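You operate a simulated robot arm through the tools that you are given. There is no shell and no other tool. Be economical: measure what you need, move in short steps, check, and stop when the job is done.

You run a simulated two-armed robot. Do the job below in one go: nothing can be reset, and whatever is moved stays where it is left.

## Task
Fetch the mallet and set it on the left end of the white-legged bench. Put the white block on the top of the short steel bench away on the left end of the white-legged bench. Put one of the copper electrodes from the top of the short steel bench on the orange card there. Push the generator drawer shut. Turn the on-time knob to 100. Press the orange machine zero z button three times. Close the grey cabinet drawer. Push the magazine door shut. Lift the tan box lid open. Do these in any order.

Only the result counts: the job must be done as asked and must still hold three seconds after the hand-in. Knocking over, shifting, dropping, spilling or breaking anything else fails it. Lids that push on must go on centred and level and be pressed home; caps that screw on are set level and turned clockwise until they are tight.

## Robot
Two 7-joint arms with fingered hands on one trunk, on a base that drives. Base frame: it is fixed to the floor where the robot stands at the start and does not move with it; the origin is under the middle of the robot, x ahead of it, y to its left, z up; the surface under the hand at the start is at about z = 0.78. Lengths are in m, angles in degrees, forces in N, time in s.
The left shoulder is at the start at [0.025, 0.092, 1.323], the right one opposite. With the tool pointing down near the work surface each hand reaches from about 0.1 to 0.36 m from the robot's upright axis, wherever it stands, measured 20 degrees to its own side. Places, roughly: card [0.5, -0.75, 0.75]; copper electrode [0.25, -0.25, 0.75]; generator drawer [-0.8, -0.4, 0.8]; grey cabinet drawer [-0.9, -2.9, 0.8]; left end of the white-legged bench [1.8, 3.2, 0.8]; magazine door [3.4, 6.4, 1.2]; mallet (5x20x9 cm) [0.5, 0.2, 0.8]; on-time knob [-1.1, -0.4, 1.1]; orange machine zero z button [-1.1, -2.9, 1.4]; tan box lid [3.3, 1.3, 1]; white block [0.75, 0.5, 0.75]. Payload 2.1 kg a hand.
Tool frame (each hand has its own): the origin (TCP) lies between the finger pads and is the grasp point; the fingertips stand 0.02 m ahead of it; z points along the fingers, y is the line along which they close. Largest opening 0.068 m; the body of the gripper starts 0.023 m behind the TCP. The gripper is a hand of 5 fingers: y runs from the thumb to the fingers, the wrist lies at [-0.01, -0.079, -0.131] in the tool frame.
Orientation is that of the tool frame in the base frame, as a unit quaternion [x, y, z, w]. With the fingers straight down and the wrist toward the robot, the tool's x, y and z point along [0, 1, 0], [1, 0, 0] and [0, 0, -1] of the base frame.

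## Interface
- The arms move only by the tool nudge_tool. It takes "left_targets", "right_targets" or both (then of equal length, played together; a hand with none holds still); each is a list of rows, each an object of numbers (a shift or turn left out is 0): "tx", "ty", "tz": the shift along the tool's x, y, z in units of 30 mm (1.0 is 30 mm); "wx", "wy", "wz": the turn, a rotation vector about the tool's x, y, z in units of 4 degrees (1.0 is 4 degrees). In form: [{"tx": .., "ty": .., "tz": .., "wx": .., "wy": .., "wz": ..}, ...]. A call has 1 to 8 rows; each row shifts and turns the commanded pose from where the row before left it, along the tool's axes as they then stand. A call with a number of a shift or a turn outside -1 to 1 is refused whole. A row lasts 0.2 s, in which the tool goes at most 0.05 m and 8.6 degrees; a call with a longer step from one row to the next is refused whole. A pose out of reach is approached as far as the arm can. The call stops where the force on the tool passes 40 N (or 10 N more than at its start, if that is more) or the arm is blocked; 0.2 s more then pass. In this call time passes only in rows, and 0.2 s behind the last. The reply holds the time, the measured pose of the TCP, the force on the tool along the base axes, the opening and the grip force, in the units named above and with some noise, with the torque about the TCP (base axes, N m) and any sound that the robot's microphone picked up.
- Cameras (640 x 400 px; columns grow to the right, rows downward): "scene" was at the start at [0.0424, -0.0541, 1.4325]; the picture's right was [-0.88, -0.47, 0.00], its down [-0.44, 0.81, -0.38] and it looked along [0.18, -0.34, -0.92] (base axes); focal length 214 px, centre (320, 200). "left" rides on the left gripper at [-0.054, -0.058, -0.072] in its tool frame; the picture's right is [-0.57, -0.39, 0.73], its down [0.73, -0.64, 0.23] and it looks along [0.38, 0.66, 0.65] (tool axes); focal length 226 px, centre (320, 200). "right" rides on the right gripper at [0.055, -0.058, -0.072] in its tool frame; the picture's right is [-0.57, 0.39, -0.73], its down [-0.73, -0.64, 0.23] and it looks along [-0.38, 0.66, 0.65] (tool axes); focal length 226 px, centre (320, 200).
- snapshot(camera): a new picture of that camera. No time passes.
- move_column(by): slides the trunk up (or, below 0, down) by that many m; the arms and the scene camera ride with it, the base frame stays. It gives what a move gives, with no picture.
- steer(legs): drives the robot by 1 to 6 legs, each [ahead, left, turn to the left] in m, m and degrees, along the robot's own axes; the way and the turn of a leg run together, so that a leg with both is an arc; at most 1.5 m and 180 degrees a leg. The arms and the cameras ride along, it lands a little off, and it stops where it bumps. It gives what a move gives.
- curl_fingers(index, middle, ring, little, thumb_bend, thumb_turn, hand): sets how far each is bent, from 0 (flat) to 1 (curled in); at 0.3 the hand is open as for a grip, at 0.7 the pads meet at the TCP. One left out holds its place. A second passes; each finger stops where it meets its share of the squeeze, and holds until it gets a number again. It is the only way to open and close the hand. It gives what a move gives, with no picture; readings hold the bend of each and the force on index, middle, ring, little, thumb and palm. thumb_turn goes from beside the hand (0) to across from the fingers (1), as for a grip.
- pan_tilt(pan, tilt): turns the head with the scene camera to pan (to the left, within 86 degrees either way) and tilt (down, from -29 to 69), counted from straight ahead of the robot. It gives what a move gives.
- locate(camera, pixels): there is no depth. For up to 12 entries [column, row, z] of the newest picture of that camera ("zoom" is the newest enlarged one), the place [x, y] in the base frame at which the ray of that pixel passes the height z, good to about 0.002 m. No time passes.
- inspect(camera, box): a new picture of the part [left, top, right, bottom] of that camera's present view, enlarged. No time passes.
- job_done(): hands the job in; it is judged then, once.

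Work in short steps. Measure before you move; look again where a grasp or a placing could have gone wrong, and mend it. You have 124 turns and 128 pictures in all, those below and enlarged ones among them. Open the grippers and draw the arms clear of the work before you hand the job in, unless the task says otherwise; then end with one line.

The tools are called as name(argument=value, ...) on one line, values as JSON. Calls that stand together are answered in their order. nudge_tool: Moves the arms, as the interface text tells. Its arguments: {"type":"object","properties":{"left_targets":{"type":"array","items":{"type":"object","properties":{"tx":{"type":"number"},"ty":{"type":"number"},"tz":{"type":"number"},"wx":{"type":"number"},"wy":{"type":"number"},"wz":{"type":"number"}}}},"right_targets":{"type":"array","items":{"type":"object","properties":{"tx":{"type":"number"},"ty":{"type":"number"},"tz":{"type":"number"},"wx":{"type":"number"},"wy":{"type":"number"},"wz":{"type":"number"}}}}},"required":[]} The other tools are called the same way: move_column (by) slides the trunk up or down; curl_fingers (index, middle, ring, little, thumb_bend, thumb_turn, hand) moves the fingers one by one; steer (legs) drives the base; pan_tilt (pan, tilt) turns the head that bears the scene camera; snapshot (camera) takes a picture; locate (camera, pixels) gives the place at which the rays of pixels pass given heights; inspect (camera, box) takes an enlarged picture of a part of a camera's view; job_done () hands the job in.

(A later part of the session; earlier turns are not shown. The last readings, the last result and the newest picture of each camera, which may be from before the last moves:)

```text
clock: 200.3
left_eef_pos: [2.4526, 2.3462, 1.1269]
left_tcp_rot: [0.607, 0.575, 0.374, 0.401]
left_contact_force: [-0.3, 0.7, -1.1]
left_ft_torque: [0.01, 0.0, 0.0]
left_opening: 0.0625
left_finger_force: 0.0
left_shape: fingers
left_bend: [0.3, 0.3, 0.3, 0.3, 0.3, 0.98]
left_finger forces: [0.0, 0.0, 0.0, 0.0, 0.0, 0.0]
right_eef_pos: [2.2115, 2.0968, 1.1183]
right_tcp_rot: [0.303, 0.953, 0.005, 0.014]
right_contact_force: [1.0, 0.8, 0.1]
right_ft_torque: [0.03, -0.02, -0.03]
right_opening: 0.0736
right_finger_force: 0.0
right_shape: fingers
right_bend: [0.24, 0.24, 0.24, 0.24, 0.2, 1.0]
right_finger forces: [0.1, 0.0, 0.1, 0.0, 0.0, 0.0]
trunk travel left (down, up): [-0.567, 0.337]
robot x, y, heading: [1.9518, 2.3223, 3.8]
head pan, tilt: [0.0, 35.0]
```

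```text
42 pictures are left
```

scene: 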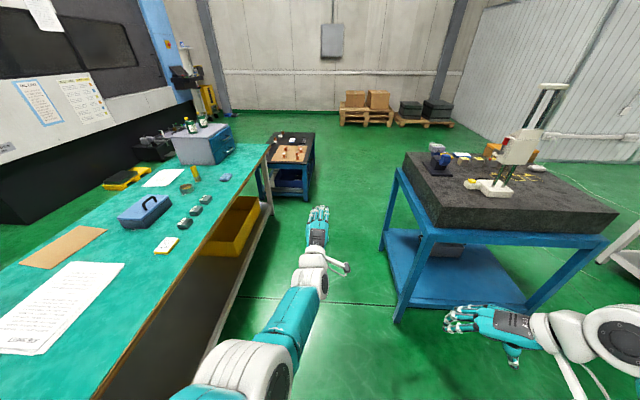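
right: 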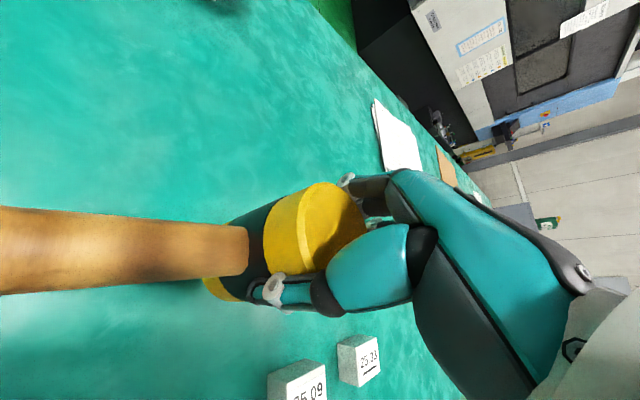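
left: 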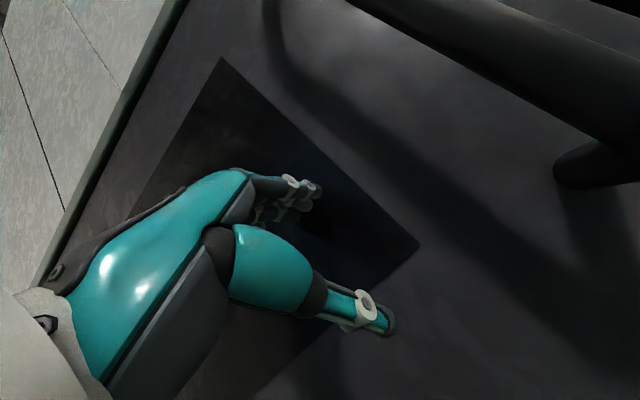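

Leg 2 was just over the limit. I resend with a shorter leg.

steer(legs=[[0, 0, -4], [1.45, -0.06, 0], [0.72, 0, 0], [0, -0.92, 0], [0, 0, 178]])

snapshot(camera="scene")

```text
clock: 223.4
left_eef_pos: [3.5943, 1.3108, 1.128]
left_tcp_rot: [-0.556, 0.624, 0.413, -0.362]
left_contact_force: [-0.8, -0.3, -0.1]
left_ft_torque: [0.01, -0.01, -0.01]
left_opening: 0.0626
left_finger_force: 0.0
left_shape: fingers
left_bend: [0.3, 0.3, 0.3, 0.3, 0.3, 0.98]
left_finger forces: [0.0, 0.1, 0.0, 0.0, 0.0, 0.0]
right_eef_pos: [3.8515, 1.5443, 1.1188]
right_tcp_rot: [0.944, -0.33, -0.014, 0.004]
right_contact_force: [-0.1, -0.2, 0.1]
right_ft_torque: [-0.02, 0.0, -0.01]
right_opening: 0.0735
right_finger_force: 0.1
right_shape: fingers
right_bend: [0.24, 0.24, 0.24, 0.24, 0.2, 1.0]
right_finger forces: [0.1, 0.0, 0.0, 0.0, 0.0, 0.0]
trunk travel left (down, up): [-0.567, 0.337]
robot x, y, heading: [4.0989, 1.3004, -179.5]
head pan, tilt: [0.0, 35.0]
```

```text
41 pictures are left
```

scene: 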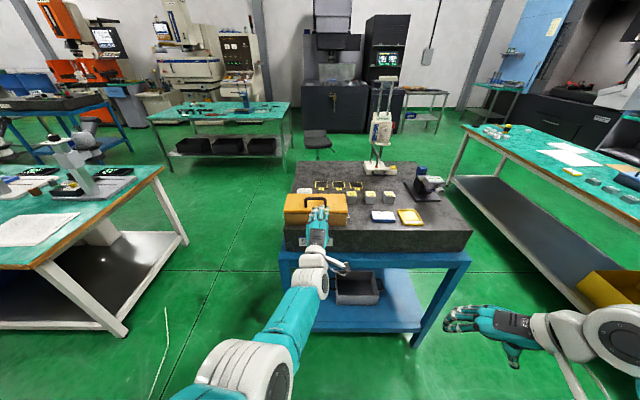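

The tan box is at (315,208), partly behind the left hand; I zoom.

inspect(camera="scene", box=[270, 170, 370, 260])

locate(camera="scene", pixels=[[285, 245, 0.85], [285, 233, 0.93], [285, 210, 1.0], [347, 210, 1.0], [290, 195, 1.0], [347, 195, 1.0], [473, 233, 0.93]])

```text
4.44 times, centred on (320, 215) of scene
```

zoom: 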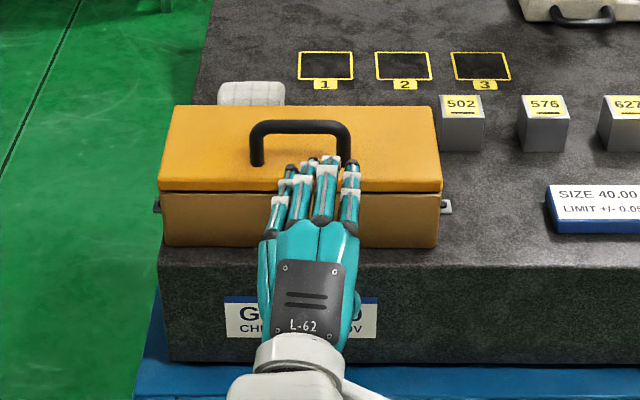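

```text
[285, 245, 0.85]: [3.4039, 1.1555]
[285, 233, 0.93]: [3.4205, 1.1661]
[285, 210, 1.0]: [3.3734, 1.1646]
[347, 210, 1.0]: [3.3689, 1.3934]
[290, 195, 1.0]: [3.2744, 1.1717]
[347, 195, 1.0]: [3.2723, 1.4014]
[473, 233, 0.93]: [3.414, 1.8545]
```

snapshot(camera="left")

```text
39 pictures are left
```

left: 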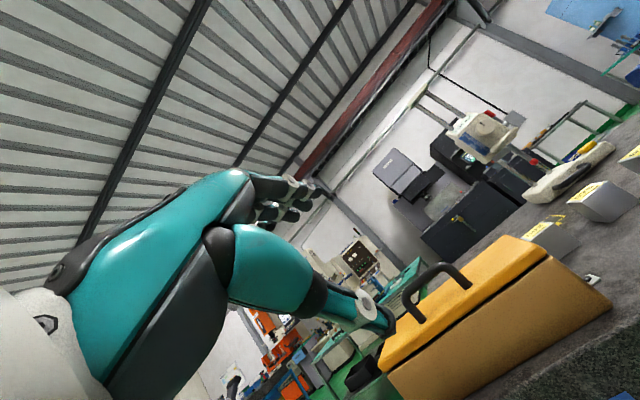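

inspect(camera="left", box=[360, 210, 640, 400])

```text
2.11 times, centred on (500, 305) of left
```

zoom: 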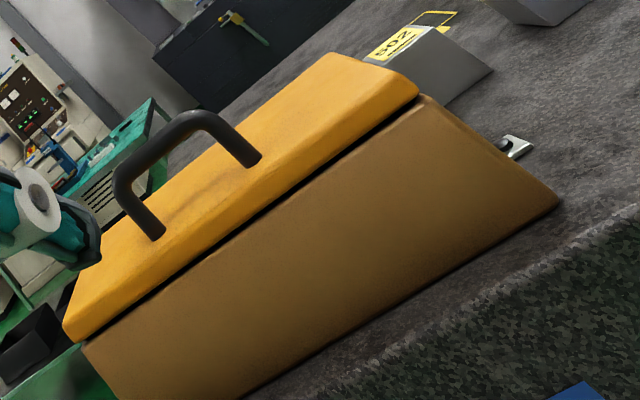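

I compute lid geometry from the scene view (front bottom row 225.6, lid front top edge row 212.7, back edge 193.6, handle).

locate(camera="scene", pixels=[[316, 225.6, 0.93], [316, 212.7, 1.0], [316, 212.7, 1.02], [316, 193.6, 1.0], [316, 193.6, 1.02], [315.5, 199, 1.04], [315.5, 199, 1.06], [305.8, 207, 1.01], [325.6, 206, 1.01], [284, 212.7, 1.0], [347, 212.7, 1.0]])

locate(camera="left", pixels=[[545, 255, 1.0], [420, 290, 1.05], [420, 290, 1.07], [555, 332, 0.93]])

```text
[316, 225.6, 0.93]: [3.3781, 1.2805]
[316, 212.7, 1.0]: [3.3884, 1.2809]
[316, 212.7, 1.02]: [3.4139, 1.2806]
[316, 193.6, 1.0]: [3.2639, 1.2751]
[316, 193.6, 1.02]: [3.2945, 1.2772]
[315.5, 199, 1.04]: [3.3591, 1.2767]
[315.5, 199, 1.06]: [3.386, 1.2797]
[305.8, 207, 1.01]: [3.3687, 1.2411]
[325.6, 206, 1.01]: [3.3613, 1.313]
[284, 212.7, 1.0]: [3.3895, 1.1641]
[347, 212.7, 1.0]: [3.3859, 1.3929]
```

```text
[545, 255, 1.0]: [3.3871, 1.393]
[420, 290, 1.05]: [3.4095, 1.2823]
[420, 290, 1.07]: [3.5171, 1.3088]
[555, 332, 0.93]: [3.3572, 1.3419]
```

Lid: front edge x≈3.385, back (hinge side) 3.264, top z≈1.0; handle bar at (3.352,1.277,≈1.035), nearer the front. Plan: right hand (pointing down) pinches the bar and lifts; the forward-pointing left hand then pushes the lid over. First yaw the right hand to align and retract the left.

nudge_tool(left_targets=[{"ty": -0.37, "tz": -0.87}, {"ty": -0.37, "tz": -0.87}, {"ty": -0.37, "tz": -0.87}, {"ty": -0.37, "tz": -0.87}, {"ty": -0.37, "tz": -0.87}, {"ty": -0.37, "tz": -0.87}, {"ty": -0.37, "tz": -0.87}], right_targets=[{"wz": 1}, {"wz": 1}, {"wz": 1}, {"wz": 1}, {"wz": 1}, {"wz": 1}, {"wz": 1}])

nudge_tool(right_targets=[{"wz": 1, "ty": 0.6}, {"wz": 1, "ty": 0.6}, {"wz": 1, "ty": 0.8}, {"wz": 1, "ty": 0.8}, {"wz": 1, "ty": 0.8}, {"wz": 1, "ty": 0.8, "tz": 0.4}])

steer(legs=[[0.0, 0.12, 0], [0.25, 0, -0.5]])

snapshot(camera="scene")

```text
clock: 224.2
left_eef_pos: [3.6359, 1.2914, 1.2262]
left_tcp_rot: [-0.504, 0.576, 0.466, -0.443]
left_contact_force: [-0.3, 0.6, 0.2]
left_ft_torque: [0.01, -0.02, 0.0]
left_opening: 0.0622
left_finger_force: 0.2
left_shape: fingers
left_bend: [0.3, 0.3, 0.3, 0.3, 0.3, 0.98]
left_finger forces: [0.0, 0.0, 0.0, 0.0, 0.0, 0.0]
right_eef_pos: [3.85, 1.5444, 1.1189]
right_tcp_rot: [0.907, -0.421, -0.014, 0.005]
right_contact_force: [-0.4, -0.3, -0.1]
right_ft_torque: [-0.02, -0.01, -0.01]
right_opening: 0.0734
right_finger_force: 0.1
right_shape: fingers
right_bend: [0.24, 0.24, 0.24, 0.24, 0.2, 1.0]
right_finger forces: [0.1, 0.1, 0.0, 0.0, 0.1, 0.0]
trunk travel left (down, up): [-0.567, 0.337]
robot x, y, heading: [4.0982, 1.3013, -179.4]
head pan, tilt: [0.0, 35.0]
stopped in row 4 (left hand): the arm was blocked; the commanded pose is now the measured one
```

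```text
clock: 225.6
left_eef_pos: [3.6364, 1.2934, 1.2279]
left_tcp_rot: [-0.504, 0.577, 0.466, -0.443]
left_contact_force: [0.1, -0.4, -0.3]
left_ft_torque: [-0.02, -0.01, 0.01]
left_opening: 0.0627
left_finger_force: 0.0
left_shape: fingers
left_bend: [0.3, 0.3, 0.3, 0.3, 0.3, 0.98]
left_finger forces: [0.0, 0.0, 0.0, 0.1, 0.0, 0.0]
right_eef_pos: [3.7347, 1.478, 1.1084]
right_tcp_rot: [0.8, -0.6, -0.013, 0.008]
right_contact_force: [-0.4, -0.2, -1.0]
right_ft_torque: [0.01, -0.01, -0.01]
right_opening: 0.0734
right_finger_force: 0.0
right_shape: fingers
right_bend: [0.24, 0.24, 0.24, 0.24, 0.2, 1.0]
right_finger forces: [0.0, 0.1, 0.1, 0.0, 0.0, 0.0]
trunk travel left (down, up): [-0.567, 0.337]
robot x, y, heading: [4.1016, 1.3037, -179.8]
head pan, tilt: [0.0, 35.0]
```

```text
clock: 228.3
left_eef_pos: [3.3856, 1.1751, 1.225]
left_tcp_rot: [-0.501, 0.581, 0.467, -0.44]
left_contact_force: [0.8, 0.2, -0.3]
left_ft_torque: [-0.04, 0.01, -0.03]
left_opening: 0.0624
left_finger_force: 0.0
left_shape: fingers
left_bend: [0.3, 0.3, 0.3, 0.3, 0.3, 0.98]
left_finger forces: [0.0, 0.0, 0.0, 0.0, 0.0, 0.1]
right_eef_pos: [3.4864, 1.3609, 1.1088]
right_tcp_rot: [0.796, -0.605, -0.012, 0.008]
right_contact_force: [0.5, -0.2, -0.5]
right_ft_torque: [-0.03, -0.02, -0.01]
right_opening: 0.0734
right_finger_force: 0.1
right_shape: fingers
right_bend: [0.24, 0.24, 0.24, 0.24, 0.2, 1.0]
right_finger forces: [0.1, 0.0, 0.1, 0.0, 0.0, 0.0]
trunk travel left (down, up): [-0.567, 0.337]
robot x, y, heading: [3.8473, 1.1847, 179.7]
head pan, tilt: [0.0, 35.0]
```

```text
37 pictures are left
```

scene: 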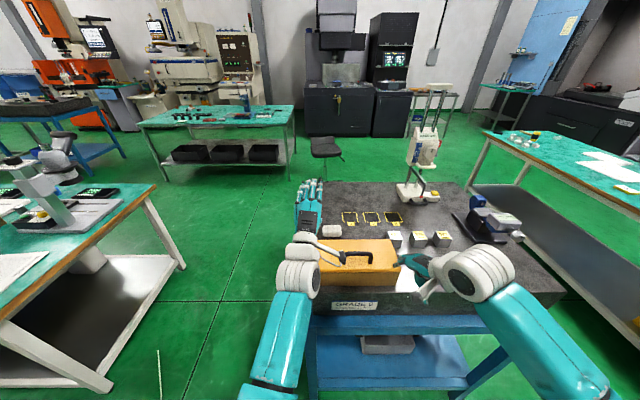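

Right hand needs to move (−0.134,−0.084) to be over the bar. I move and finish the yaw.

nudge_tool(right_targets=[{"tx": 0.3, "ty": 1}, {"tx": 0.3, "ty": 1}, {"tx": 0.3, "ty": 1}, {"tx": 0.3, "ty": 1}, {"tx": 0.3, "ty": 1}, {"wz": 1}, {"wz": 1}, {"wz": 1}])

snapshot(camera="right")

```text
clock: 230.1
left_eef_pos: [3.3869, 1.1742, 1.2256]
left_tcp_rot: [-0.5, 0.581, 0.467, -0.441]
left_contact_force: [-0.3, 0.1, -1.0]
left_ft_torque: [0.01, 0.02, -0.01]
left_opening: 0.0624
left_finger_force: 0.0
left_shape: fingers
left_bend: [0.3, 0.3, 0.3, 0.3, 0.3, 0.98]
left_finger forces: [0.0, 0.1, 0.0, 0.0, 0.0, 0.1]
right_eef_pos: [3.3544, 1.2788, 1.1131]
right_tcp_rot: [0.73, -0.684, -0.012, 0.008]
right_contact_force: [0.6, -0.6, -0.7]
right_ft_torque: [0.03, 0.0, 0.02]
right_opening: 0.0735
right_finger_force: 0.1
right_shape: fingers
right_bend: [0.24, 0.24, 0.24, 0.24, 0.2, 1.0]
right_finger forces: [0.0, 0.1, 0.0, 0.1, 0.1, 0.0]
trunk travel left (down, up): [-0.567, 0.337]
robot x, y, heading: [3.8488, 1.1784, 179.8]
head pan, tilt: [0.0, 35.0]
```

```text
36 pictures are left
```

right: 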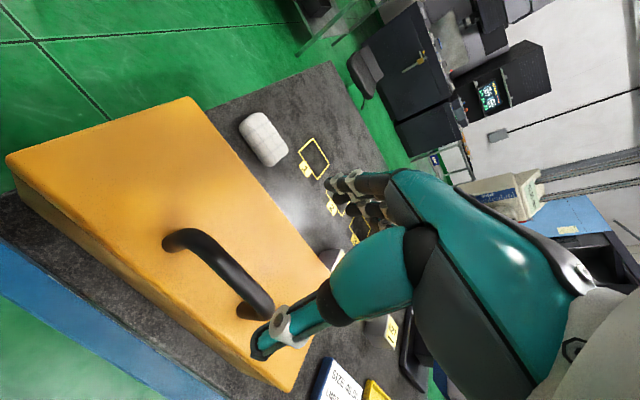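

locate(camera="right", pixels=[[195, 232, 1.035], [268, 298, 1.035], [230, 262, 1.035], [250, 310, 1.0], [170, 245, 1.0], [5, 155, 1.0], [187, 97, 1.0], [298, 388, 1.0]])

```text
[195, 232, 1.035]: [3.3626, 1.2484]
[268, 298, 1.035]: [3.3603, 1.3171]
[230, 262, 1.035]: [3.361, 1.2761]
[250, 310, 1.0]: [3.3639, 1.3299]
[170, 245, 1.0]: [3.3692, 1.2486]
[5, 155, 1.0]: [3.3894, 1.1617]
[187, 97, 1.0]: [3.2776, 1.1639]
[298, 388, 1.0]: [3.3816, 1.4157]
```

Bar centre ≈(3.361,1.282). I correct 7 mm and descend to z≈1.037, then close.

nudge_tool(right_targets=[{"ty": -0.24, "tz": 0.6}, {"tz": 1}, {"tz": 0.9}])

curl_fingers(hand="right", index=0.85, middle=0.85, ring=0.85, little=0.5, thumb_bend=0.85)

snapshot(camera="right")

```text
clock: 230.9
left_eef_pos: [3.3858, 1.1752, 1.2255]
left_tcp_rot: [-0.5, 0.58, 0.467, -0.441]
left_contact_force: [-0.4, 0.3, 0.8]
left_ft_torque: [-0.03, 0.01, 0.0]
left_opening: 0.0624
left_finger_force: 0.0
left_shape: fingers
left_bend: [0.3, 0.3, 0.3, 0.3, 0.3, 0.98]
left_finger forces: [0.0, 0.0, 0.0, 0.1, 0.1, 0.1]
right_eef_pos: [3.3592, 1.2758, 1.0377]
right_tcp_rot: [0.729, -0.684, -0.011, 0.01]
right_contact_force: [0.1, -0.5, -0.4]
right_ft_torque: [0.02, 0.03, -0.02]
right_opening: 0.0732
right_finger_force: 0.1
right_shape: fingers
right_bend: [0.24, 0.24, 0.24, 0.24, 0.2, 1.0]
right_finger forces: [0.0, 0.1, 0.0, 0.0, 0.0, 0.0]
trunk travel left (down, up): [-0.567, 0.337]
robot x, y, heading: [3.8489, 1.1789, 179.8]
head pan, tilt: [0.0, 35.0]
```

```text
clock: 231.9
left_eef_pos: [3.3857, 1.1747, 1.2255]
left_tcp_rot: [-0.501, 0.58, 0.467, -0.442]
left_contact_force: [-0.3, 0.0, 1.1]
left_ft_torque: [0.03, 0.0, 0.0]
left_opening: 0.0627
left_finger_force: 0.0
left_shape: fingers
left_bend: [0.3, 0.3, 0.3, 0.3, 0.3, 0.98]
left_finger forces: [0.0, 0.0, 0.1, 0.1, 0.1, 0.1]
right_eef_pos: [3.3597, 1.2763, 1.0382]
right_tcp_rot: [0.729, -0.684, -0.011, 0.01]
right_contact_force: [2.4, -0.2, 0.0]
right_ft_torque: [-0.06, 0.02, -0.03]
right_opening: 0.0
right_finger_force: 0.3
right_shape: fingers
right_bend: [0.84, 0.84, 0.84, 0.5, 0.74, 1.0]
right_finger forces: [0.0, 0.1, 1.4, 0.0, 0.1, 0.0]
trunk travel left (down, up): [-0.567, 0.337]
robot x, y, heading: [3.8462, 1.1793, 179.8]
head pan, tilt: [0.0, 35.0]
```

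```text
35 pictures are left
```

right: 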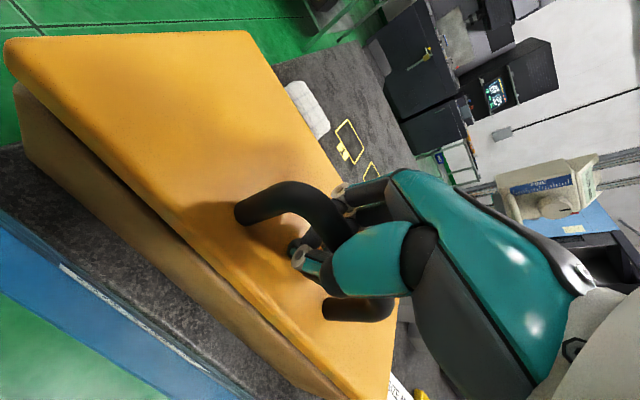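

The fingers have hooked under the bar. I lift along the hinge arc (first 45°).

nudge_tool(right_targets=[{"ty": 0.2, "tz": -0.4}, {"ty": 0.35, "tz": -0.5}, {"ty": 0.7, "tz": -0.6}, {"ty": 0.8, "tz": -0.45}])

snapshot(camera="scene")

```text
clock: 232.8
left_eef_pos: [3.3803, 1.1751, 1.2232]
left_tcp_rot: [-0.501, 0.581, 0.465, -0.441]
left_contact_force: [0.2, -0.1, 0.8]
left_ft_torque: [0.0, 0.0, -0.01]
left_opening: 0.0623
left_finger_force: 0.0
left_shape: fingers
left_bend: [0.3, 0.3, 0.3, 0.3, 0.3, 0.98]
left_finger forces: [0.1, 0.1, 0.0, 0.1, 0.0, 0.0]
right_eef_pos: [3.3342, 1.2755, 1.0833]
right_tcp_rot: [0.728, -0.686, -0.004, 0.001]
right_contact_force: [-16.2, -1.8, -34.3]
right_ft_torque: [-0.28, -0.43, 0.1]
right_opening: 0.0
right_finger_force: 18.5
right_shape: fingers
right_bend: [0.84, 0.83, 0.82, 0.5, 0.74, 1.0]
right_finger forces: [10.7, 9.6, 17.0, 0.0, 0.1, 0.0]
right hand out of reach, approached as far as the arm can: row 3, 4
trunk travel left (down, up): [-0.567, 0.337]
robot x, y, heading: [3.8493, 1.185, 179.7]
head pan, tilt: [0.0, 35.0]
stopped in row 4 (right hand): the force on the tool passed its limit at 50 N (the readings are from after the stop); the commanded pose is now the measured one
```

```text
34 pictures are left
```

scene: 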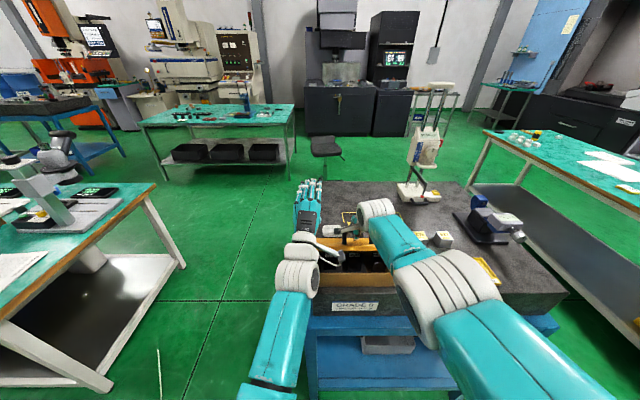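

The lid is lifting open at the front (hinge at back confirmed). I zoom to judge the angle.

inspect(camera="scene", box=[280, 170, 470, 310])

```text
2.86 times, centred on (375, 240) of scene
```

zoom: 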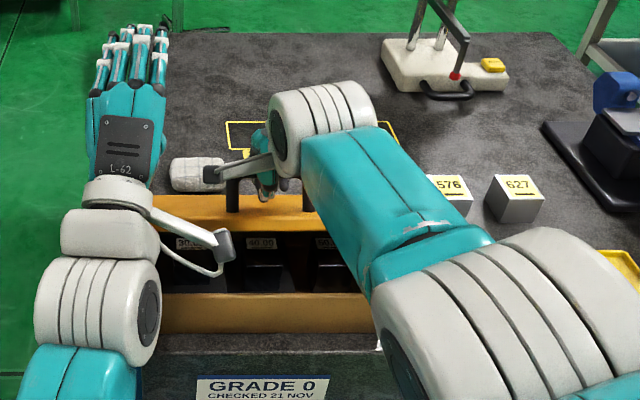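

The lid is about halfway up. I drive the base forward 0.05 to carry the handle back along its arc.

steer(legs=[[0.05, 0, 0]])

steer(legs=[[0.04, 0, 0]])

inspect(camera="scene", box=[260, 150, 450, 310])

```text
clock: 233.7
left_eef_pos: [3.3351, 1.1744, 1.2251]
left_tcp_rot: [-0.5, 0.581, 0.466, -0.442]
left_contact_force: [0.4, -0.7, -0.5]
left_ft_torque: [-0.02, 0.02, 0.01]
left_opening: 0.0623
left_finger_force: 0.1
left_shape: fingers
left_bend: [0.3, 0.3, 0.3, 0.3, 0.3, 0.98]
left_finger forces: [0.0, 0.0, 0.0, 0.0, 0.0, 0.0]
right_eef_pos: [3.2852, 1.2748, 1.0887]
right_tcp_rot: [0.728, -0.685, -0.008, 0.006]
right_contact_force: [0.2, -0.7, -5.8]
right_ft_torque: [-0.08, -0.04, 0.02]
right_opening: 0.0001
right_finger_force: 2.3
right_shape: fingers
right_bend: [0.84, 0.84, 0.84, 0.5, 0.74, 1.0]
right_finger forces: [0.0, 0.1, 5.4, 0.0, 0.1, 0.0]
trunk travel left (down, up): [-0.567, 0.337]
robot x, y, heading: [3.7998, 1.1819, 179.9]
head pan, tilt: [0.0, 35.0]
```

```text
clock: 234.6
left_eef_pos: [3.2952, 1.1748, 1.2247]
left_tcp_rot: [-0.499, 0.582, 0.467, -0.441]
left_contact_force: [0.4, 0.0, -0.2]
left_ft_torque: [0.0, -0.03, 0.02]
left_opening: 0.0623
left_finger_force: 0.0
left_shape: fingers
left_bend: [0.3, 0.3, 0.3, 0.3, 0.3, 0.98]
left_finger forces: [0.1, 0.1, 0.1, 0.0, 0.1, 0.1]
right_eef_pos: [3.2476, 1.2759, 1.0866]
right_tcp_rot: [0.729, -0.685, -0.006, 0.003]
right_contact_force: [12.7, -1.4, -32.2]
right_ft_torque: [-0.43, 0.01, -0.15]
right_opening: 0.0
right_finger_force: 17.9
right_shape: fingers
right_bend: [0.84, 0.83, 0.81, 0.5, 0.74, 1.0]
right_finger forces: [0.0, 12.7, 22.7, 0.1, 0.1, 0.1]
trunk travel left (down, up): [-0.567, 0.337]
robot x, y, heading: [3.7569, 1.1858, 179.9]
head pan, tilt: [0.0, 35.0]
```

```text
2.50 times, centred on (355, 230) of scene
```

zoom: 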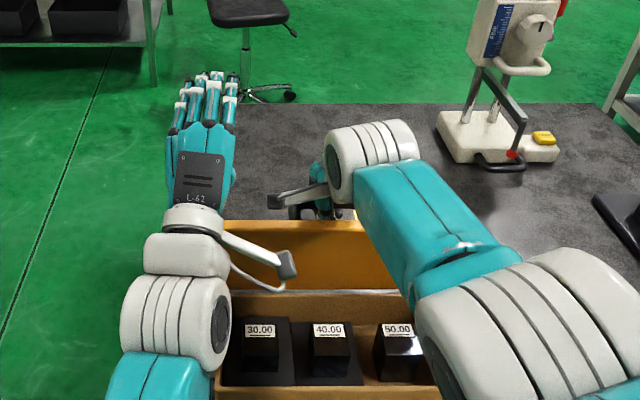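

The lid is near vertical and the bar now pulls down (past top of arc). I lower the hand 10 mm and go 0.04 further back.

nudge_tool(right_targets=[{"tz": 0.3}])

steer(legs=[[0.03, 0, 0]])

nudge_tool(right_targets=[{"tz": 0.4}])

inspect(camera="scene", box=[260, 150, 450, 310])

```text
clock: 235.0
left_eef_pos: [3.297, 1.1739, 1.2256]
left_tcp_rot: [-0.5, 0.581, 0.466, -0.443]
left_contact_force: [0.2, -0.7, -0.4]
left_ft_torque: [-0.01, -0.02, 0.01]
left_opening: 0.0626
left_finger_force: 0.0
left_shape: fingers
left_bend: [0.3, 0.3, 0.3, 0.3, 0.3, 0.98]
left_finger forces: [0.0, 0.1, 0.0, 0.1, 0.1, 0.0]
right_eef_pos: [3.2499, 1.2771, 1.0788]
right_tcp_rot: [0.728, -0.685, -0.007, 0.005]
right_contact_force: [-1.3, 0.4, -0.4]
right_ft_torque: [0.0, 0.0, 0.01]
right_opening: 0.0001
right_finger_force: 0.1
right_shape: fingers
right_bend: [0.84, 0.84, 0.85, 0.5, 0.74, 1.0]
right_finger forces: [0.0, 0.0, 0.0, 0.0, 0.1, 0.0]
right hand out of reach, approached as far as the arm can: row 1
trunk travel left (down, up): [-0.567, 0.337]
robot x, y, heading: [3.7607, 1.1818, 179.7]
head pan, tilt: [0.0, 35.0]
```

```text
clock: 235.9
left_eef_pos: [3.2671, 1.1753, 1.225]
left_tcp_rot: [-0.5, 0.58, 0.466, -0.443]
left_contact_force: [-0.2, -0.4, -0.5]
left_ft_torque: [0.0, -0.02, -0.01]
left_opening: 0.0623
left_finger_force: 0.0
left_shape: fingers
left_bend: [0.3, 0.3, 0.3, 0.3, 0.3, 0.98]
left_finger forces: [0.1, 0.1, 0.1, 0.1, 0.0, 0.1]
right_eef_pos: [3.2218, 1.2771, 1.0767]
right_tcp_rot: [0.728, -0.685, -0.004, 0.002]
right_contact_force: [17.7, -2.2, -28.7]
right_ft_torque: [-0.2, 0.36, -0.12]
right_opening: 0.0001
right_finger_force: 15.9
right_shape: fingers
right_bend: [0.84, 0.82, 0.81, 0.5, 0.73, 1.0]
right_finger forces: [0.1, 6.8, 11.5, 0.0, 13.3, 0.0]
trunk travel left (down, up): [-0.567, 0.337]
robot x, y, heading: [3.7275, 1.1857, 179.7]
head pan, tilt: [0.0, 35.0]
```

```text
clock: 236.3
left_eef_pos: [3.2671, 1.1741, 1.225]
left_tcp_rot: [-0.5, 0.58, 0.466, -0.443]
left_contact_force: [-0.2, -0.4, -0.6]
left_ft_torque: [-0.04, -0.02, 0.03]
left_opening: 0.0625
left_finger_force: 0.1
left_shape: fingers
left_bend: [0.3, 0.3, 0.3, 0.3, 0.3, 0.98]
left_finger forces: [0.1, 0.0, 0.1, 0.1, 0.0, 0.0]
right_eef_pos: [3.2245, 1.2769, 1.0665]
right_tcp_rot: [0.728, -0.685, -0.005, 0.001]
right_contact_force: [-0.5, 0.5, -0.6]
right_ft_torque: [-0.04, -0.01, 0.04]
right_opening: 0.0
right_finger_force: 0.6
right_shape: fingers
right_bend: [0.84, 0.84, 0.85, 0.5, 0.74, 1.0]
right_finger forces: [0.0, 0.0, 0.2, 0.0, 0.2, 0.0]
right hand out of reach, approached as far as the arm can: row 1
trunk travel left (down, up): [-0.567, 0.337]
robot x, y, heading: [3.7297, 1.1796, 180.0]
head pan, tilt: [0.0, 35.0]
```

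```text
2.50 times, centred on (355, 230) of scene
```

zoom: 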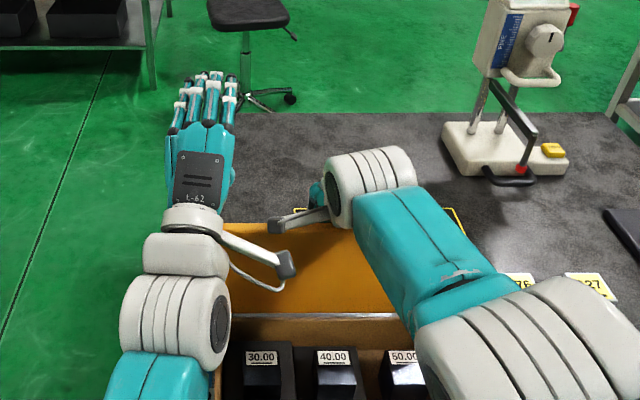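

Lid ≈90°. I carry it a bit further back so it stays open.

steer(legs=[[0.03, 0, 0]])

nudge_tool(right_targets=[{"tz": 0.6}])

inspect(camera="scene", box=[260, 150, 450, 310])

```text
clock: 237.1
left_eef_pos: [3.2385, 1.1757, 1.2263]
left_tcp_rot: [-0.498, 0.581, 0.467, -0.442]
left_contact_force: [-0.6, 0.3, 0.2]
left_ft_torque: [0.01, 0.0, 0.03]
left_opening: 0.0626
left_finger_force: 0.0
left_shape: fingers
left_bend: [0.3, 0.3, 0.3, 0.3, 0.3, 0.98]
left_finger forces: [0.0, 0.1, 0.1, 0.0, 0.1, 0.0]
right_eef_pos: [3.1987, 1.278, 1.0645]
right_tcp_rot: [0.727, -0.686, -0.004, 0.0]
right_contact_force: [26.8, 0.7, -23.6]
right_ft_torque: [-0.04, 0.63, 0.09]
right_opening: 0.0028
right_finger_force: 20.3
right_shape: fingers
right_bend: [0.84, 0.84, 0.83, 0.5, 0.69, 0.98]
right_finger forces: [2.7, 1.8, 2.8, 0.1, 31.9, 0.2]
trunk travel left (down, up): [-0.567, 0.337]
robot x, y, heading: [3.695, 1.1807, 179.6]
head pan, tilt: [0.0, 35.0]
```

```text
clock: 237.5
left_eef_pos: [3.2379, 1.1745, 1.2263]
left_tcp_rot: [-0.499, 0.581, 0.467, -0.443]
left_contact_force: [0.5, 0.3, -0.2]
left_ft_torque: [0.01, 0.0, 0.02]
left_opening: 0.0627
left_finger_force: 0.0
left_shape: fingers
left_bend: [0.3, 0.3, 0.3, 0.3, 0.3, 0.98]
left_finger forces: [0.1, 0.1, 0.1, 0.0, 0.1, 0.0]
right_eef_pos: [3.203, 1.2783, 1.0498]
right_tcp_rot: [0.728, -0.686, -0.005, 0.002]
right_contact_force: [-1.1, 0.4, 13.6]
right_ft_torque: [0.06, -0.64, 0.1]
right_opening: 0.0001
right_finger_force: 2.3
right_shape: fingers
right_bend: [0.86, 0.85, 0.85, 0.5, 0.76, 1.0]
right_finger forces: [0.0, 0.0, 0.0, 0.1, 5.1, 0.1]
right hand out of reach, approached as far as the arm can: row 1
trunk travel left (down, up): [-0.567, 0.337]
robot x, y, heading: [3.7021, 1.181, 179.8]
head pan, tilt: [0.0, 35.0]
```

```text
2.50 times, centred on (355, 230) of scene
```

zoom: 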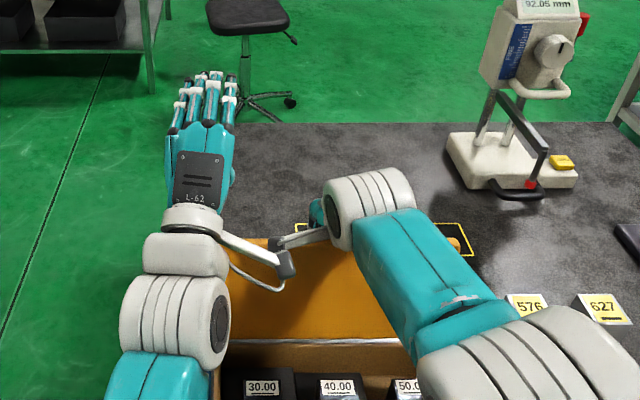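

The lid leans back ≈105°. I open the far fingers fully and the thumb only partly, then lift the hand straight up.

curl_fingers(hand="right", index=0.25, middle=0.25, ring=0.25, little=0.25, thumb_bend=0.5)

nudge_tool(right_targets=[{"tz": -0.7}, {"tz": -0.9, "ty": 0.2}, {"tz": -1}])

inspect(camera="scene", box=[260, 150, 450, 310])

```text
clock: 238.6
left_eef_pos: [3.2372, 1.1743, 1.2259]
left_tcp_rot: [-0.499, 0.581, 0.466, -0.443]
left_contact_force: [-0.3, -0.6, 0.1]
left_ft_torque: [-0.01, 0.01, -0.01]
left_opening: 0.0628
left_finger_force: 0.1
left_shape: fingers
left_bend: [0.3, 0.3, 0.3, 0.3, 0.3, 0.98]
left_finger forces: [0.0, 0.0, 0.1, 0.1, 0.1, 0.0]
right_eef_pos: [3.2026, 1.2779, 1.0502]
right_tcp_rot: [0.728, -0.686, -0.006, 0.002]
right_contact_force: [0.3, 0.8, 9.7]
right_ft_torque: [0.11, -0.35, 0.03]
right_opening: 0.0512
right_finger_force: 1.0
right_shape: fingers
right_bend: [0.25, 0.25, 0.25, 0.25, 0.5, 1.0]
right_finger forces: [0.0, 0.0, 0.0, 0.0, 1.5, 0.1]
trunk travel left (down, up): [-0.567, 0.337]
robot x, y, heading: [3.695, 1.1822, 179.5]
head pan, tilt: [0.0, 35.0]
stopped (right hand): the force on the tool passed its limit at 41 N (the readings are from after the stop); the commanded pose is now the measured one
```

```text
clock: 239.4
left_eef_pos: [3.237, 1.1751, 1.2249]
left_tcp_rot: [-0.5, 0.581, 0.466, -0.442]
left_contact_force: [0.6, -0.2, 0.5]
left_ft_torque: [-0.03, -0.01, 0.0]
left_opening: 0.0625
left_finger_force: 0.2
left_shape: fingers
left_bend: [0.3, 0.3, 0.3, 0.3, 0.3, 0.98]
left_finger forces: [0.0, 0.0, 0.0, 0.0, 0.0, 0.0]
right_eef_pos: [3.196, 1.2792, 1.1269]
right_tcp_rot: [0.727, -0.686, -0.004, 0.001]
right_contact_force: [0.2, 1.1, 0.3]
right_ft_torque: [0.01, -0.03, 0.01]
right_opening: 0.0507
right_finger_force: 0.0
right_shape: fingers
right_bend: [0.25, 0.25, 0.25, 0.25, 0.5, 1.0]
right_finger forces: [0.0, 0.0, 0.0, 0.0, 0.1, 0.0]
trunk travel left (down, up): [-0.567, 0.337]
robot x, y, heading: [3.7009, 1.1818, 179.7]
head pan, tilt: [0.0, 35.0]
```

```text
2.50 times, centred on (355, 230) of scene
```

zoom: 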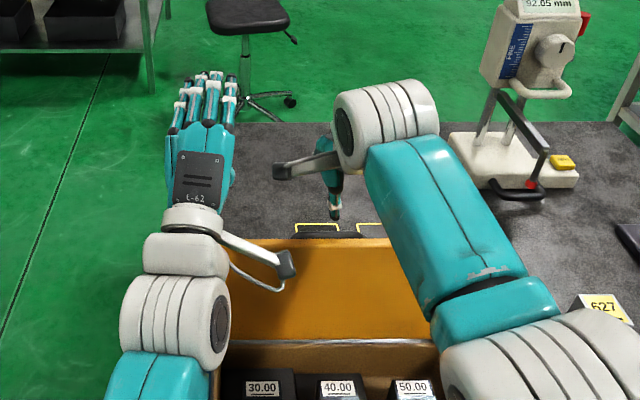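

The lid stays open. I raise the trunk, back off and drive back via the corridor toward the generator side.

move_column(by=0.14)

steer(legs=[[-0.45, 0, 0], [0, -1.08, 0], [1.4, 0, 0], [1.0, 0, 0], [1.4, 0.2, 0], [0.7, 0.6, 0]])

pan_tilt(pan=55, tilt=20)

snapshot(camera="scene")

```text
clock: 241.1
left_eef_pos: [3.2348, 1.1746, 1.3659]
left_tcp_rot: [-0.499, 0.581, 0.466, -0.443]
left_contact_force: [-0.2, -0.2, -0.2]
left_ft_torque: [0.0, 0.0, 0.0]
left_opening: 0.0623
left_finger_force: 0.1
left_shape: fingers
left_bend: [0.3, 0.3, 0.3, 0.3, 0.3, 0.98]
left_finger forces: [0.1, 0.1, 0.1, 0.0, 0.0, 0.1]
right_eef_pos: [3.1959, 1.2776, 1.2668]
right_tcp_rot: [0.728, -0.686, -0.005, 0.001]
right_contact_force: [-0.4, 0.5, -0.8]
right_ft_torque: [-0.01, -0.02, -0.01]
right_opening: 0.0509
right_finger_force: 0.0
right_shape: fingers
right_bend: [0.25, 0.25, 0.25, 0.25, 0.5, 1.0]
right_finger forces: [0.0, 0.0, 0.0, 0.1, 0.0, 0.0]
trunk travel left (down, up): [-0.707, 0.197]
robot x, y, heading: [3.6951, 1.1828, 179.6]
head pan, tilt: [0.0, 35.0]
```

```text
clock: 271.5
left_eef_pos: [-0.7743, 1.3693, 1.3662]
left_tcp_rot: [-0.513, 0.569, 0.455, -0.453]
left_contact_force: [1.0, 0.2, 0.0]
left_ft_torque: [0.03, 0.01, 0.02]
left_opening: 0.0626
left_finger_force: 0.0
left_shape: fingers
left_bend: [0.3, 0.3, 0.3, 0.3, 0.3, 0.98]
left_finger forces: [0.0, 0.0, 0.0, 0.1, 0.1, 0.0]
right_eef_pos: [-0.8182, 1.4695, 1.2666]
right_tcp_rot: [0.743, -0.669, -0.005, 0.002]
right_contact_force: [-0.9, -0.1, 0.2]
right_ft_torque: [0.02, 0.0, 0.0]
right_opening: 0.051
right_finger_force: 0.0
right_shape: fingers
right_bend: [0.25, 0.25, 0.25, 0.25, 0.5, 1.0]
right_finger forces: [0.1, 0.0, 0.0, 0.1, 0.1, 0.1]
trunk travel left (down, up): [-0.707, 0.197]
robot x, y, heading: [-0.3115, 1.3997, -177.7]
head pan, tilt: [0.0, 35.0]
```

```text
clock: 272.8
left_eef_pos: [-0.7737, 1.3706, 1.3656]
left_tcp_rot: [-0.513, 0.569, 0.456, -0.454]
left_contact_force: [-0.1, -0.2, 0.6]
left_ft_torque: [-0.04, 0.04, -0.01]
left_opening: 0.0624
left_finger_force: 0.1
left_shape: fingers
left_bend: [0.3, 0.3, 0.3, 0.3, 0.3, 0.98]
left_finger forces: [0.0, 0.0, 0.0, 0.0, 0.0, 0.0]
right_eef_pos: [-0.8183, 1.4712, 1.2676]
right_tcp_rot: [0.744, -0.669, -0.004, 0.001]
right_contact_force: [-0.5, 0.8, -0.2]
right_ft_torque: [0.04, -0.01, 0.04]
right_opening: 0.0508
right_finger_force: 0.1
right_shape: fingers
right_bend: [0.25, 0.25, 0.25, 0.25, 0.5, 1.0]
right_finger forces: [0.0, 0.0, 0.1, 0.0, 0.1, 0.0]
trunk travel left (down, up): [-0.707, 0.197]
robot x, y, heading: [-0.3138, 1.3961, -177.5]
head pan, tilt: [55.0, 20.0]
```

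```text
28 pictures are left
```

scene: 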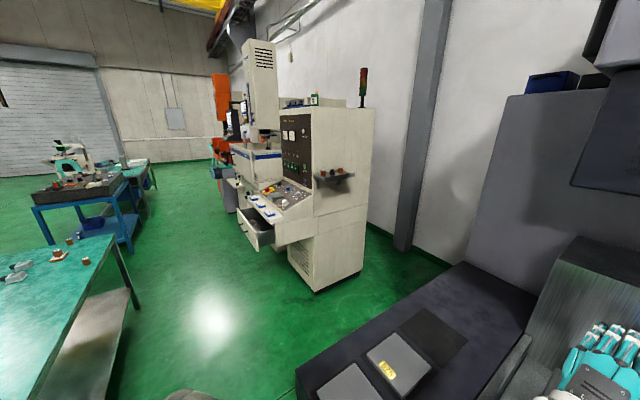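

The generator with its open drawer is at (260,228). I back toward the bench and slide left (−y) to stand in front of it.

steer(legs=[[-0.28, 0, -2.3], [0, 0.9, 0], [0, 0.85, 0]])

pan_tilt(pan=0, tilt=32)

snapshot(camera="scene")

```text
clock: 283.2
left_eef_pos: [-0.4643, -0.3591, 1.3655]
left_tcp_rot: [-0.51, 0.571, 0.458, -0.451]
left_contact_force: [1.1, 0.2, -0.3]
left_ft_torque: [0.02, 0.01, 0.0]
left_opening: 0.0624
left_finger_force: 0.0
left_shape: fingers
left_bend: [0.3, 0.3, 0.3, 0.3, 0.3, 0.98]
left_finger forces: [0.0, 0.0, 0.0, 0.0, 0.1, 0.0]
right_eef_pos: [-0.5069, -0.2598, 1.2665]
right_tcp_rot: [0.74, -0.672, -0.005, 0.002]
right_contact_force: [0.1, -0.7, -0.4]
right_ft_torque: [0.01, -0.01, -0.01]
right_opening: 0.0505
right_finger_force: 0.0
right_shape: fingers
right_bend: [0.25, 0.25, 0.25, 0.25, 0.5, 1.0]
right_finger forces: [0.0, 0.1, 0.0, 0.0, 0.0, 0.0]
trunk travel left (down, up): [-0.707, 0.197]
robot x, y, heading: [-0.0049, -0.3342, -177.9]
head pan, tilt: [55.0, 20.0]
```

```text
clock: 284.4
left_eef_pos: [-0.4633, -0.3595, 1.3658]
left_tcp_rot: [-0.51, 0.573, 0.458, -0.451]
left_contact_force: [0.2, -0.6, 0.3]
left_ft_torque: [0.01, 0.01, 0.03]
left_opening: 0.0624
left_finger_force: 0.0
left_shape: fingers
left_bend: [0.3, 0.3, 0.3, 0.3, 0.3, 0.98]
left_finger forces: [0.0, 0.1, 0.0, 0.1, 0.1, 0.0]
right_eef_pos: [-0.5061, -0.259, 1.2667]
right_tcp_rot: [0.74, -0.672, -0.005, 0.002]
right_contact_force: [-0.1, 0.6, 0.1]
right_ft_torque: [-0.01, 0.02, -0.04]
right_opening: 0.0504
right_finger_force: 0.1
right_shape: fingers
right_bend: [0.25, 0.25, 0.25, 0.25, 0.5, 1.0]
right_finger forces: [0.0, 0.0, 0.0, 0.1, 0.1, 0.0]
trunk travel left (down, up): [-0.707, 0.197]
robot x, y, heading: [-0.0039, -0.3341, -178.3]
head pan, tilt: [0.0, 32.0]
```

```text
27 pictures are left
```

scene: 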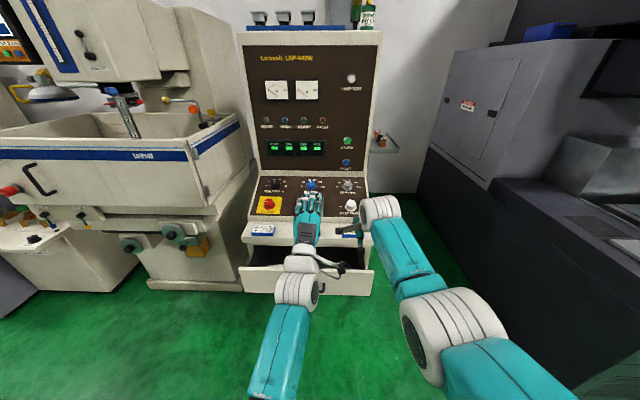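

inspect(camera="scene", box=[235, 160, 395, 300])

```text
2.86 times, centred on (315, 230) of scene
```

zoom: 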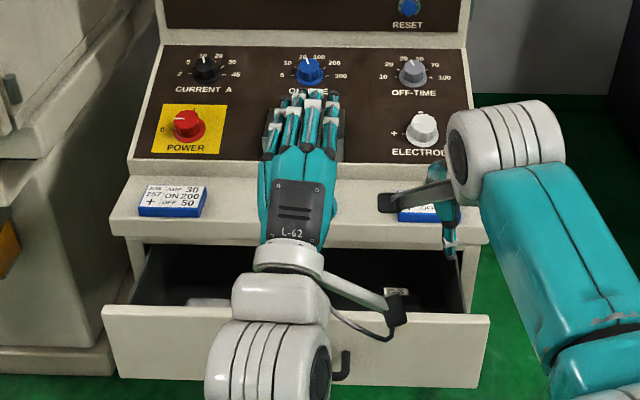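

I locate the drawer front and knob, and zoom closer on the blue on-time knob.

locate(camera="zoom", pixels=[[295, 312, 0.85], [295, 312, 0.8], [103, 310, 0.85], [488, 318, 0.85], [295, 385, 0.75], [308, 72, 1.1], [308, 72, 1.05], [160, 45, 1.12], [130, 165, 1.03], [300, 240, 0.95], [150, 270, 0.85]])

inspect(camera="scene", box=[290, 168, 335, 198])

```text
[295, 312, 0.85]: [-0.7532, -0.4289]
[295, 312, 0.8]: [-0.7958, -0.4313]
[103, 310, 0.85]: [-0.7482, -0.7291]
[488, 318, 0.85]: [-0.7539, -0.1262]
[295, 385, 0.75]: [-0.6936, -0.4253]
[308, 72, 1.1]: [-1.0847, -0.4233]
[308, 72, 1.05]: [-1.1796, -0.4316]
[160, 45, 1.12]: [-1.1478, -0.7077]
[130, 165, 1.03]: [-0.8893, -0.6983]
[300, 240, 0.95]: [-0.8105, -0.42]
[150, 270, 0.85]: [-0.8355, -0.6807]
```

```text
13.33 times, centred on (312, 183) of scene
```

zoom: 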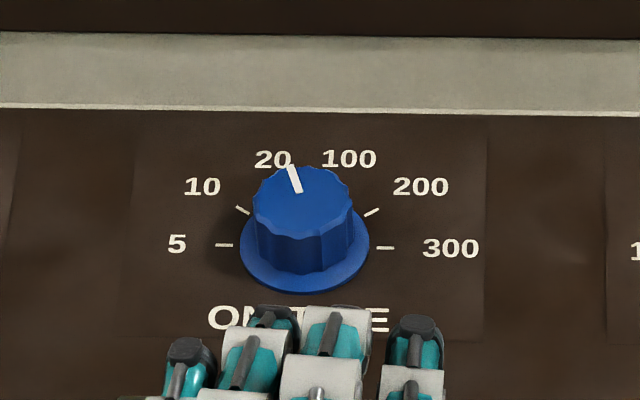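

On-time knob points at 20; six positions at 36° steps, so 100 needs 36° clockwise. First the drawer: front face x≈-0.76, z≈0.65–0.84. I lower the trunk 0.5, drop the left hand to z≈0.76 and pull the right hand back.

move_column(by=-0.5)

nudge_tool(left_targets=[{"ty": -0.8, "tx": 0.5}, {"ty": -0.8, "tx": 0.5}, {"ty": -0.8, "tx": 0.5}, {"ty": -0.8, "tx": 0.5}], right_targets=[{"ty": -1}, {"ty": -1}, {"ty": -1}, {"ty": -1}])

snapshot(camera="scene")

```text
refused: -0.5 is not a number from -0.4 to 0.4
```

```text
clock: 285.4
left_eef_pos: [-0.4515, -0.4247, 1.2754]
left_tcp_rot: [-0.51, 0.572, 0.459, -0.45]
left_contact_force: [0.3, -0.5, 0.0]
left_ft_torque: [-0.02, -0.03, -0.01]
left_opening: 0.0625
left_finger_force: 0.0
left_shape: fingers
left_bend: [0.3, 0.3, 0.3, 0.3, 0.3, 0.98]
left_finger forces: [0.0, 0.1, 0.0, 0.0, 0.0, 0.0]
right_eef_pos: [-0.3845, -0.2477, 1.2659]
right_tcp_rot: [0.74, -0.673, -0.004, 0.001]
right_contact_force: [1.4, 0.3, 0.3]
right_ft_torque: [-0.02, 0.03, 0.0]
right_opening: 0.0507
right_finger_force: 0.0
right_shape: fingers
right_bend: [0.25, 0.25, 0.25, 0.25, 0.5, 1.0]
right_finger forces: [0.0, 0.0, 0.0, 0.0, 0.0, 0.0]
trunk travel left (down, up): [-0.707, 0.197]
robot x, y, heading: [-0.0024, -0.3343, -177.8]
head pan, tilt: [0.0, 32.0]
```

```text
24 pictures are left
```

scene: 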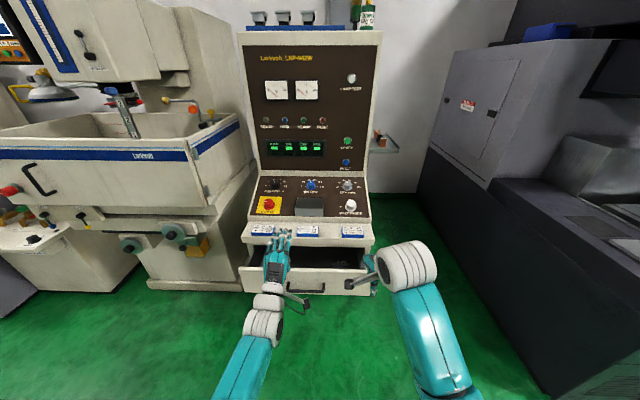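

Trunk moves are limited to 0.4 each; I lower 0.4 + 0.1, then drive forward to near contact.

move_column(by=-0.4)

move_column(by=-0.1)

steer(legs=[[0.22, 0, -2]])

snapshot(camera="scene")

```text
clock: 289.2
left_eef_pos: [-0.451, -0.4251, 0.8739]
left_tcp_rot: [-0.509, 0.572, 0.458, -0.451]
left_contact_force: [0.2, -0.8, 0.0]
left_ft_torque: [0.0, -0.01, -0.01]
left_opening: 0.0626
left_finger_force: 0.1
left_shape: fingers
left_bend: [0.3, 0.3, 0.3, 0.3, 0.3, 0.98]
left_finger forces: [0.0, 0.0, 0.0, 0.0, 0.0, 0.1]
right_eef_pos: [-0.3872, -0.2478, 0.8656]
right_tcp_rot: [0.74, -0.672, -0.006, 0.001]
right_contact_force: [-0.3, -0.9, 0.0]
right_ft_torque: [0.01, -0.05, 0.01]
right_opening: 0.0509
right_finger_force: 0.0
right_shape: fingers
right_bend: [0.25, 0.25, 0.25, 0.25, 0.5, 1.0]
right_finger forces: [0.0, 0.0, 0.0, 0.0, 0.0, 0.1]
trunk travel left (down, up): [-0.307, 0.597]
robot x, y, heading: [-0.0048, -0.3392, -178.1]
head pan, tilt: [0.0, 32.0]
```

```text
clock: 290.6
left_eef_pos: [-0.452, -0.4247, 0.7748]
left_tcp_rot: [-0.51, 0.572, 0.458, -0.451]
left_contact_force: [-0.2, -0.8, -0.4]
left_ft_torque: [-0.03, 0.01, -0.01]
left_opening: 0.0626
left_finger_force: 0.1
left_shape: fingers
left_bend: [0.3, 0.3, 0.3, 0.3, 0.3, 0.98]
left_finger forces: [0.1, 0.0, 0.0, 0.0, 0.0, 0.0]
right_eef_pos: [-0.3889, -0.2478, 0.7658]
right_tcp_rot: [0.741, -0.672, -0.005, 0.002]
right_contact_force: [-0.2, 0.4, 0.1]
right_ft_torque: [-0.02, -0.02, 0.03]
right_opening: 0.051
right_finger_force: 0.0
right_shape: fingers
right_bend: [0.25, 0.25, 0.25, 0.25, 0.5, 1.0]
right_finger forces: [0.0, 0.1, 0.0, 0.0, 0.0, 0.1]
trunk travel left (down, up): [-0.207, 0.697]
robot x, y, heading: [-0.0004, -0.3388, -178.2]
head pan, tilt: [0.0, 32.0]
```

```text
clock: 292.2
left_eef_pos: [-0.6682, -0.4136, 0.7741]
left_tcp_rot: [-0.5, 0.58, 0.465, -0.443]
left_contact_force: [0.7, 0.3, -0.2]
left_ft_torque: [-0.01, -0.01, -0.02]
left_opening: 0.0624
left_finger_force: 0.0
left_shape: fingers
left_bend: [0.3, 0.3, 0.3, 0.3, 0.3, 0.98]
left_finger forces: [0.0, 0.0, 0.0, 0.0, 0.0, 0.0]
right_eef_pos: [-0.5979, -0.2395, 0.7659]
right_tcp_rot: [0.728, -0.685, -0.004, 0.002]
right_contact_force: [0.2, 0.4, -1.0]
right_ft_torque: [-0.02, 0.0, 0.01]
right_opening: 0.0507
right_finger_force: 0.1
right_shape: fingers
right_bend: [0.25, 0.25, 0.25, 0.25, 0.5, 1.0]
right_finger forces: [0.1, 0.1, 0.0, 0.1, 0.0, 0.0]
trunk travel left (down, up): [-0.207, 0.697]
robot x, y, heading: [-0.2174, -0.3363, 179.8]
head pan, tilt: [0.0, 32.0]
```

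```text
23 pictures are left
```

scene: 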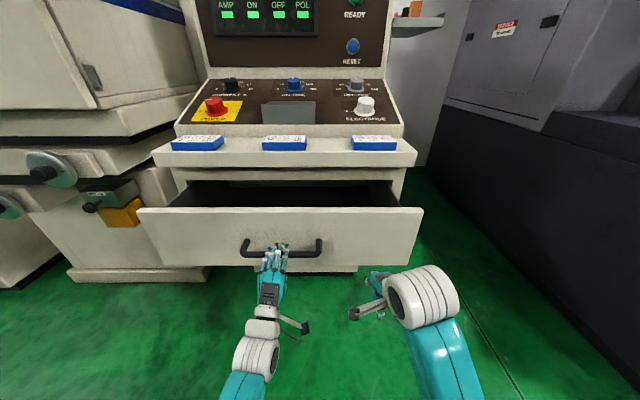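

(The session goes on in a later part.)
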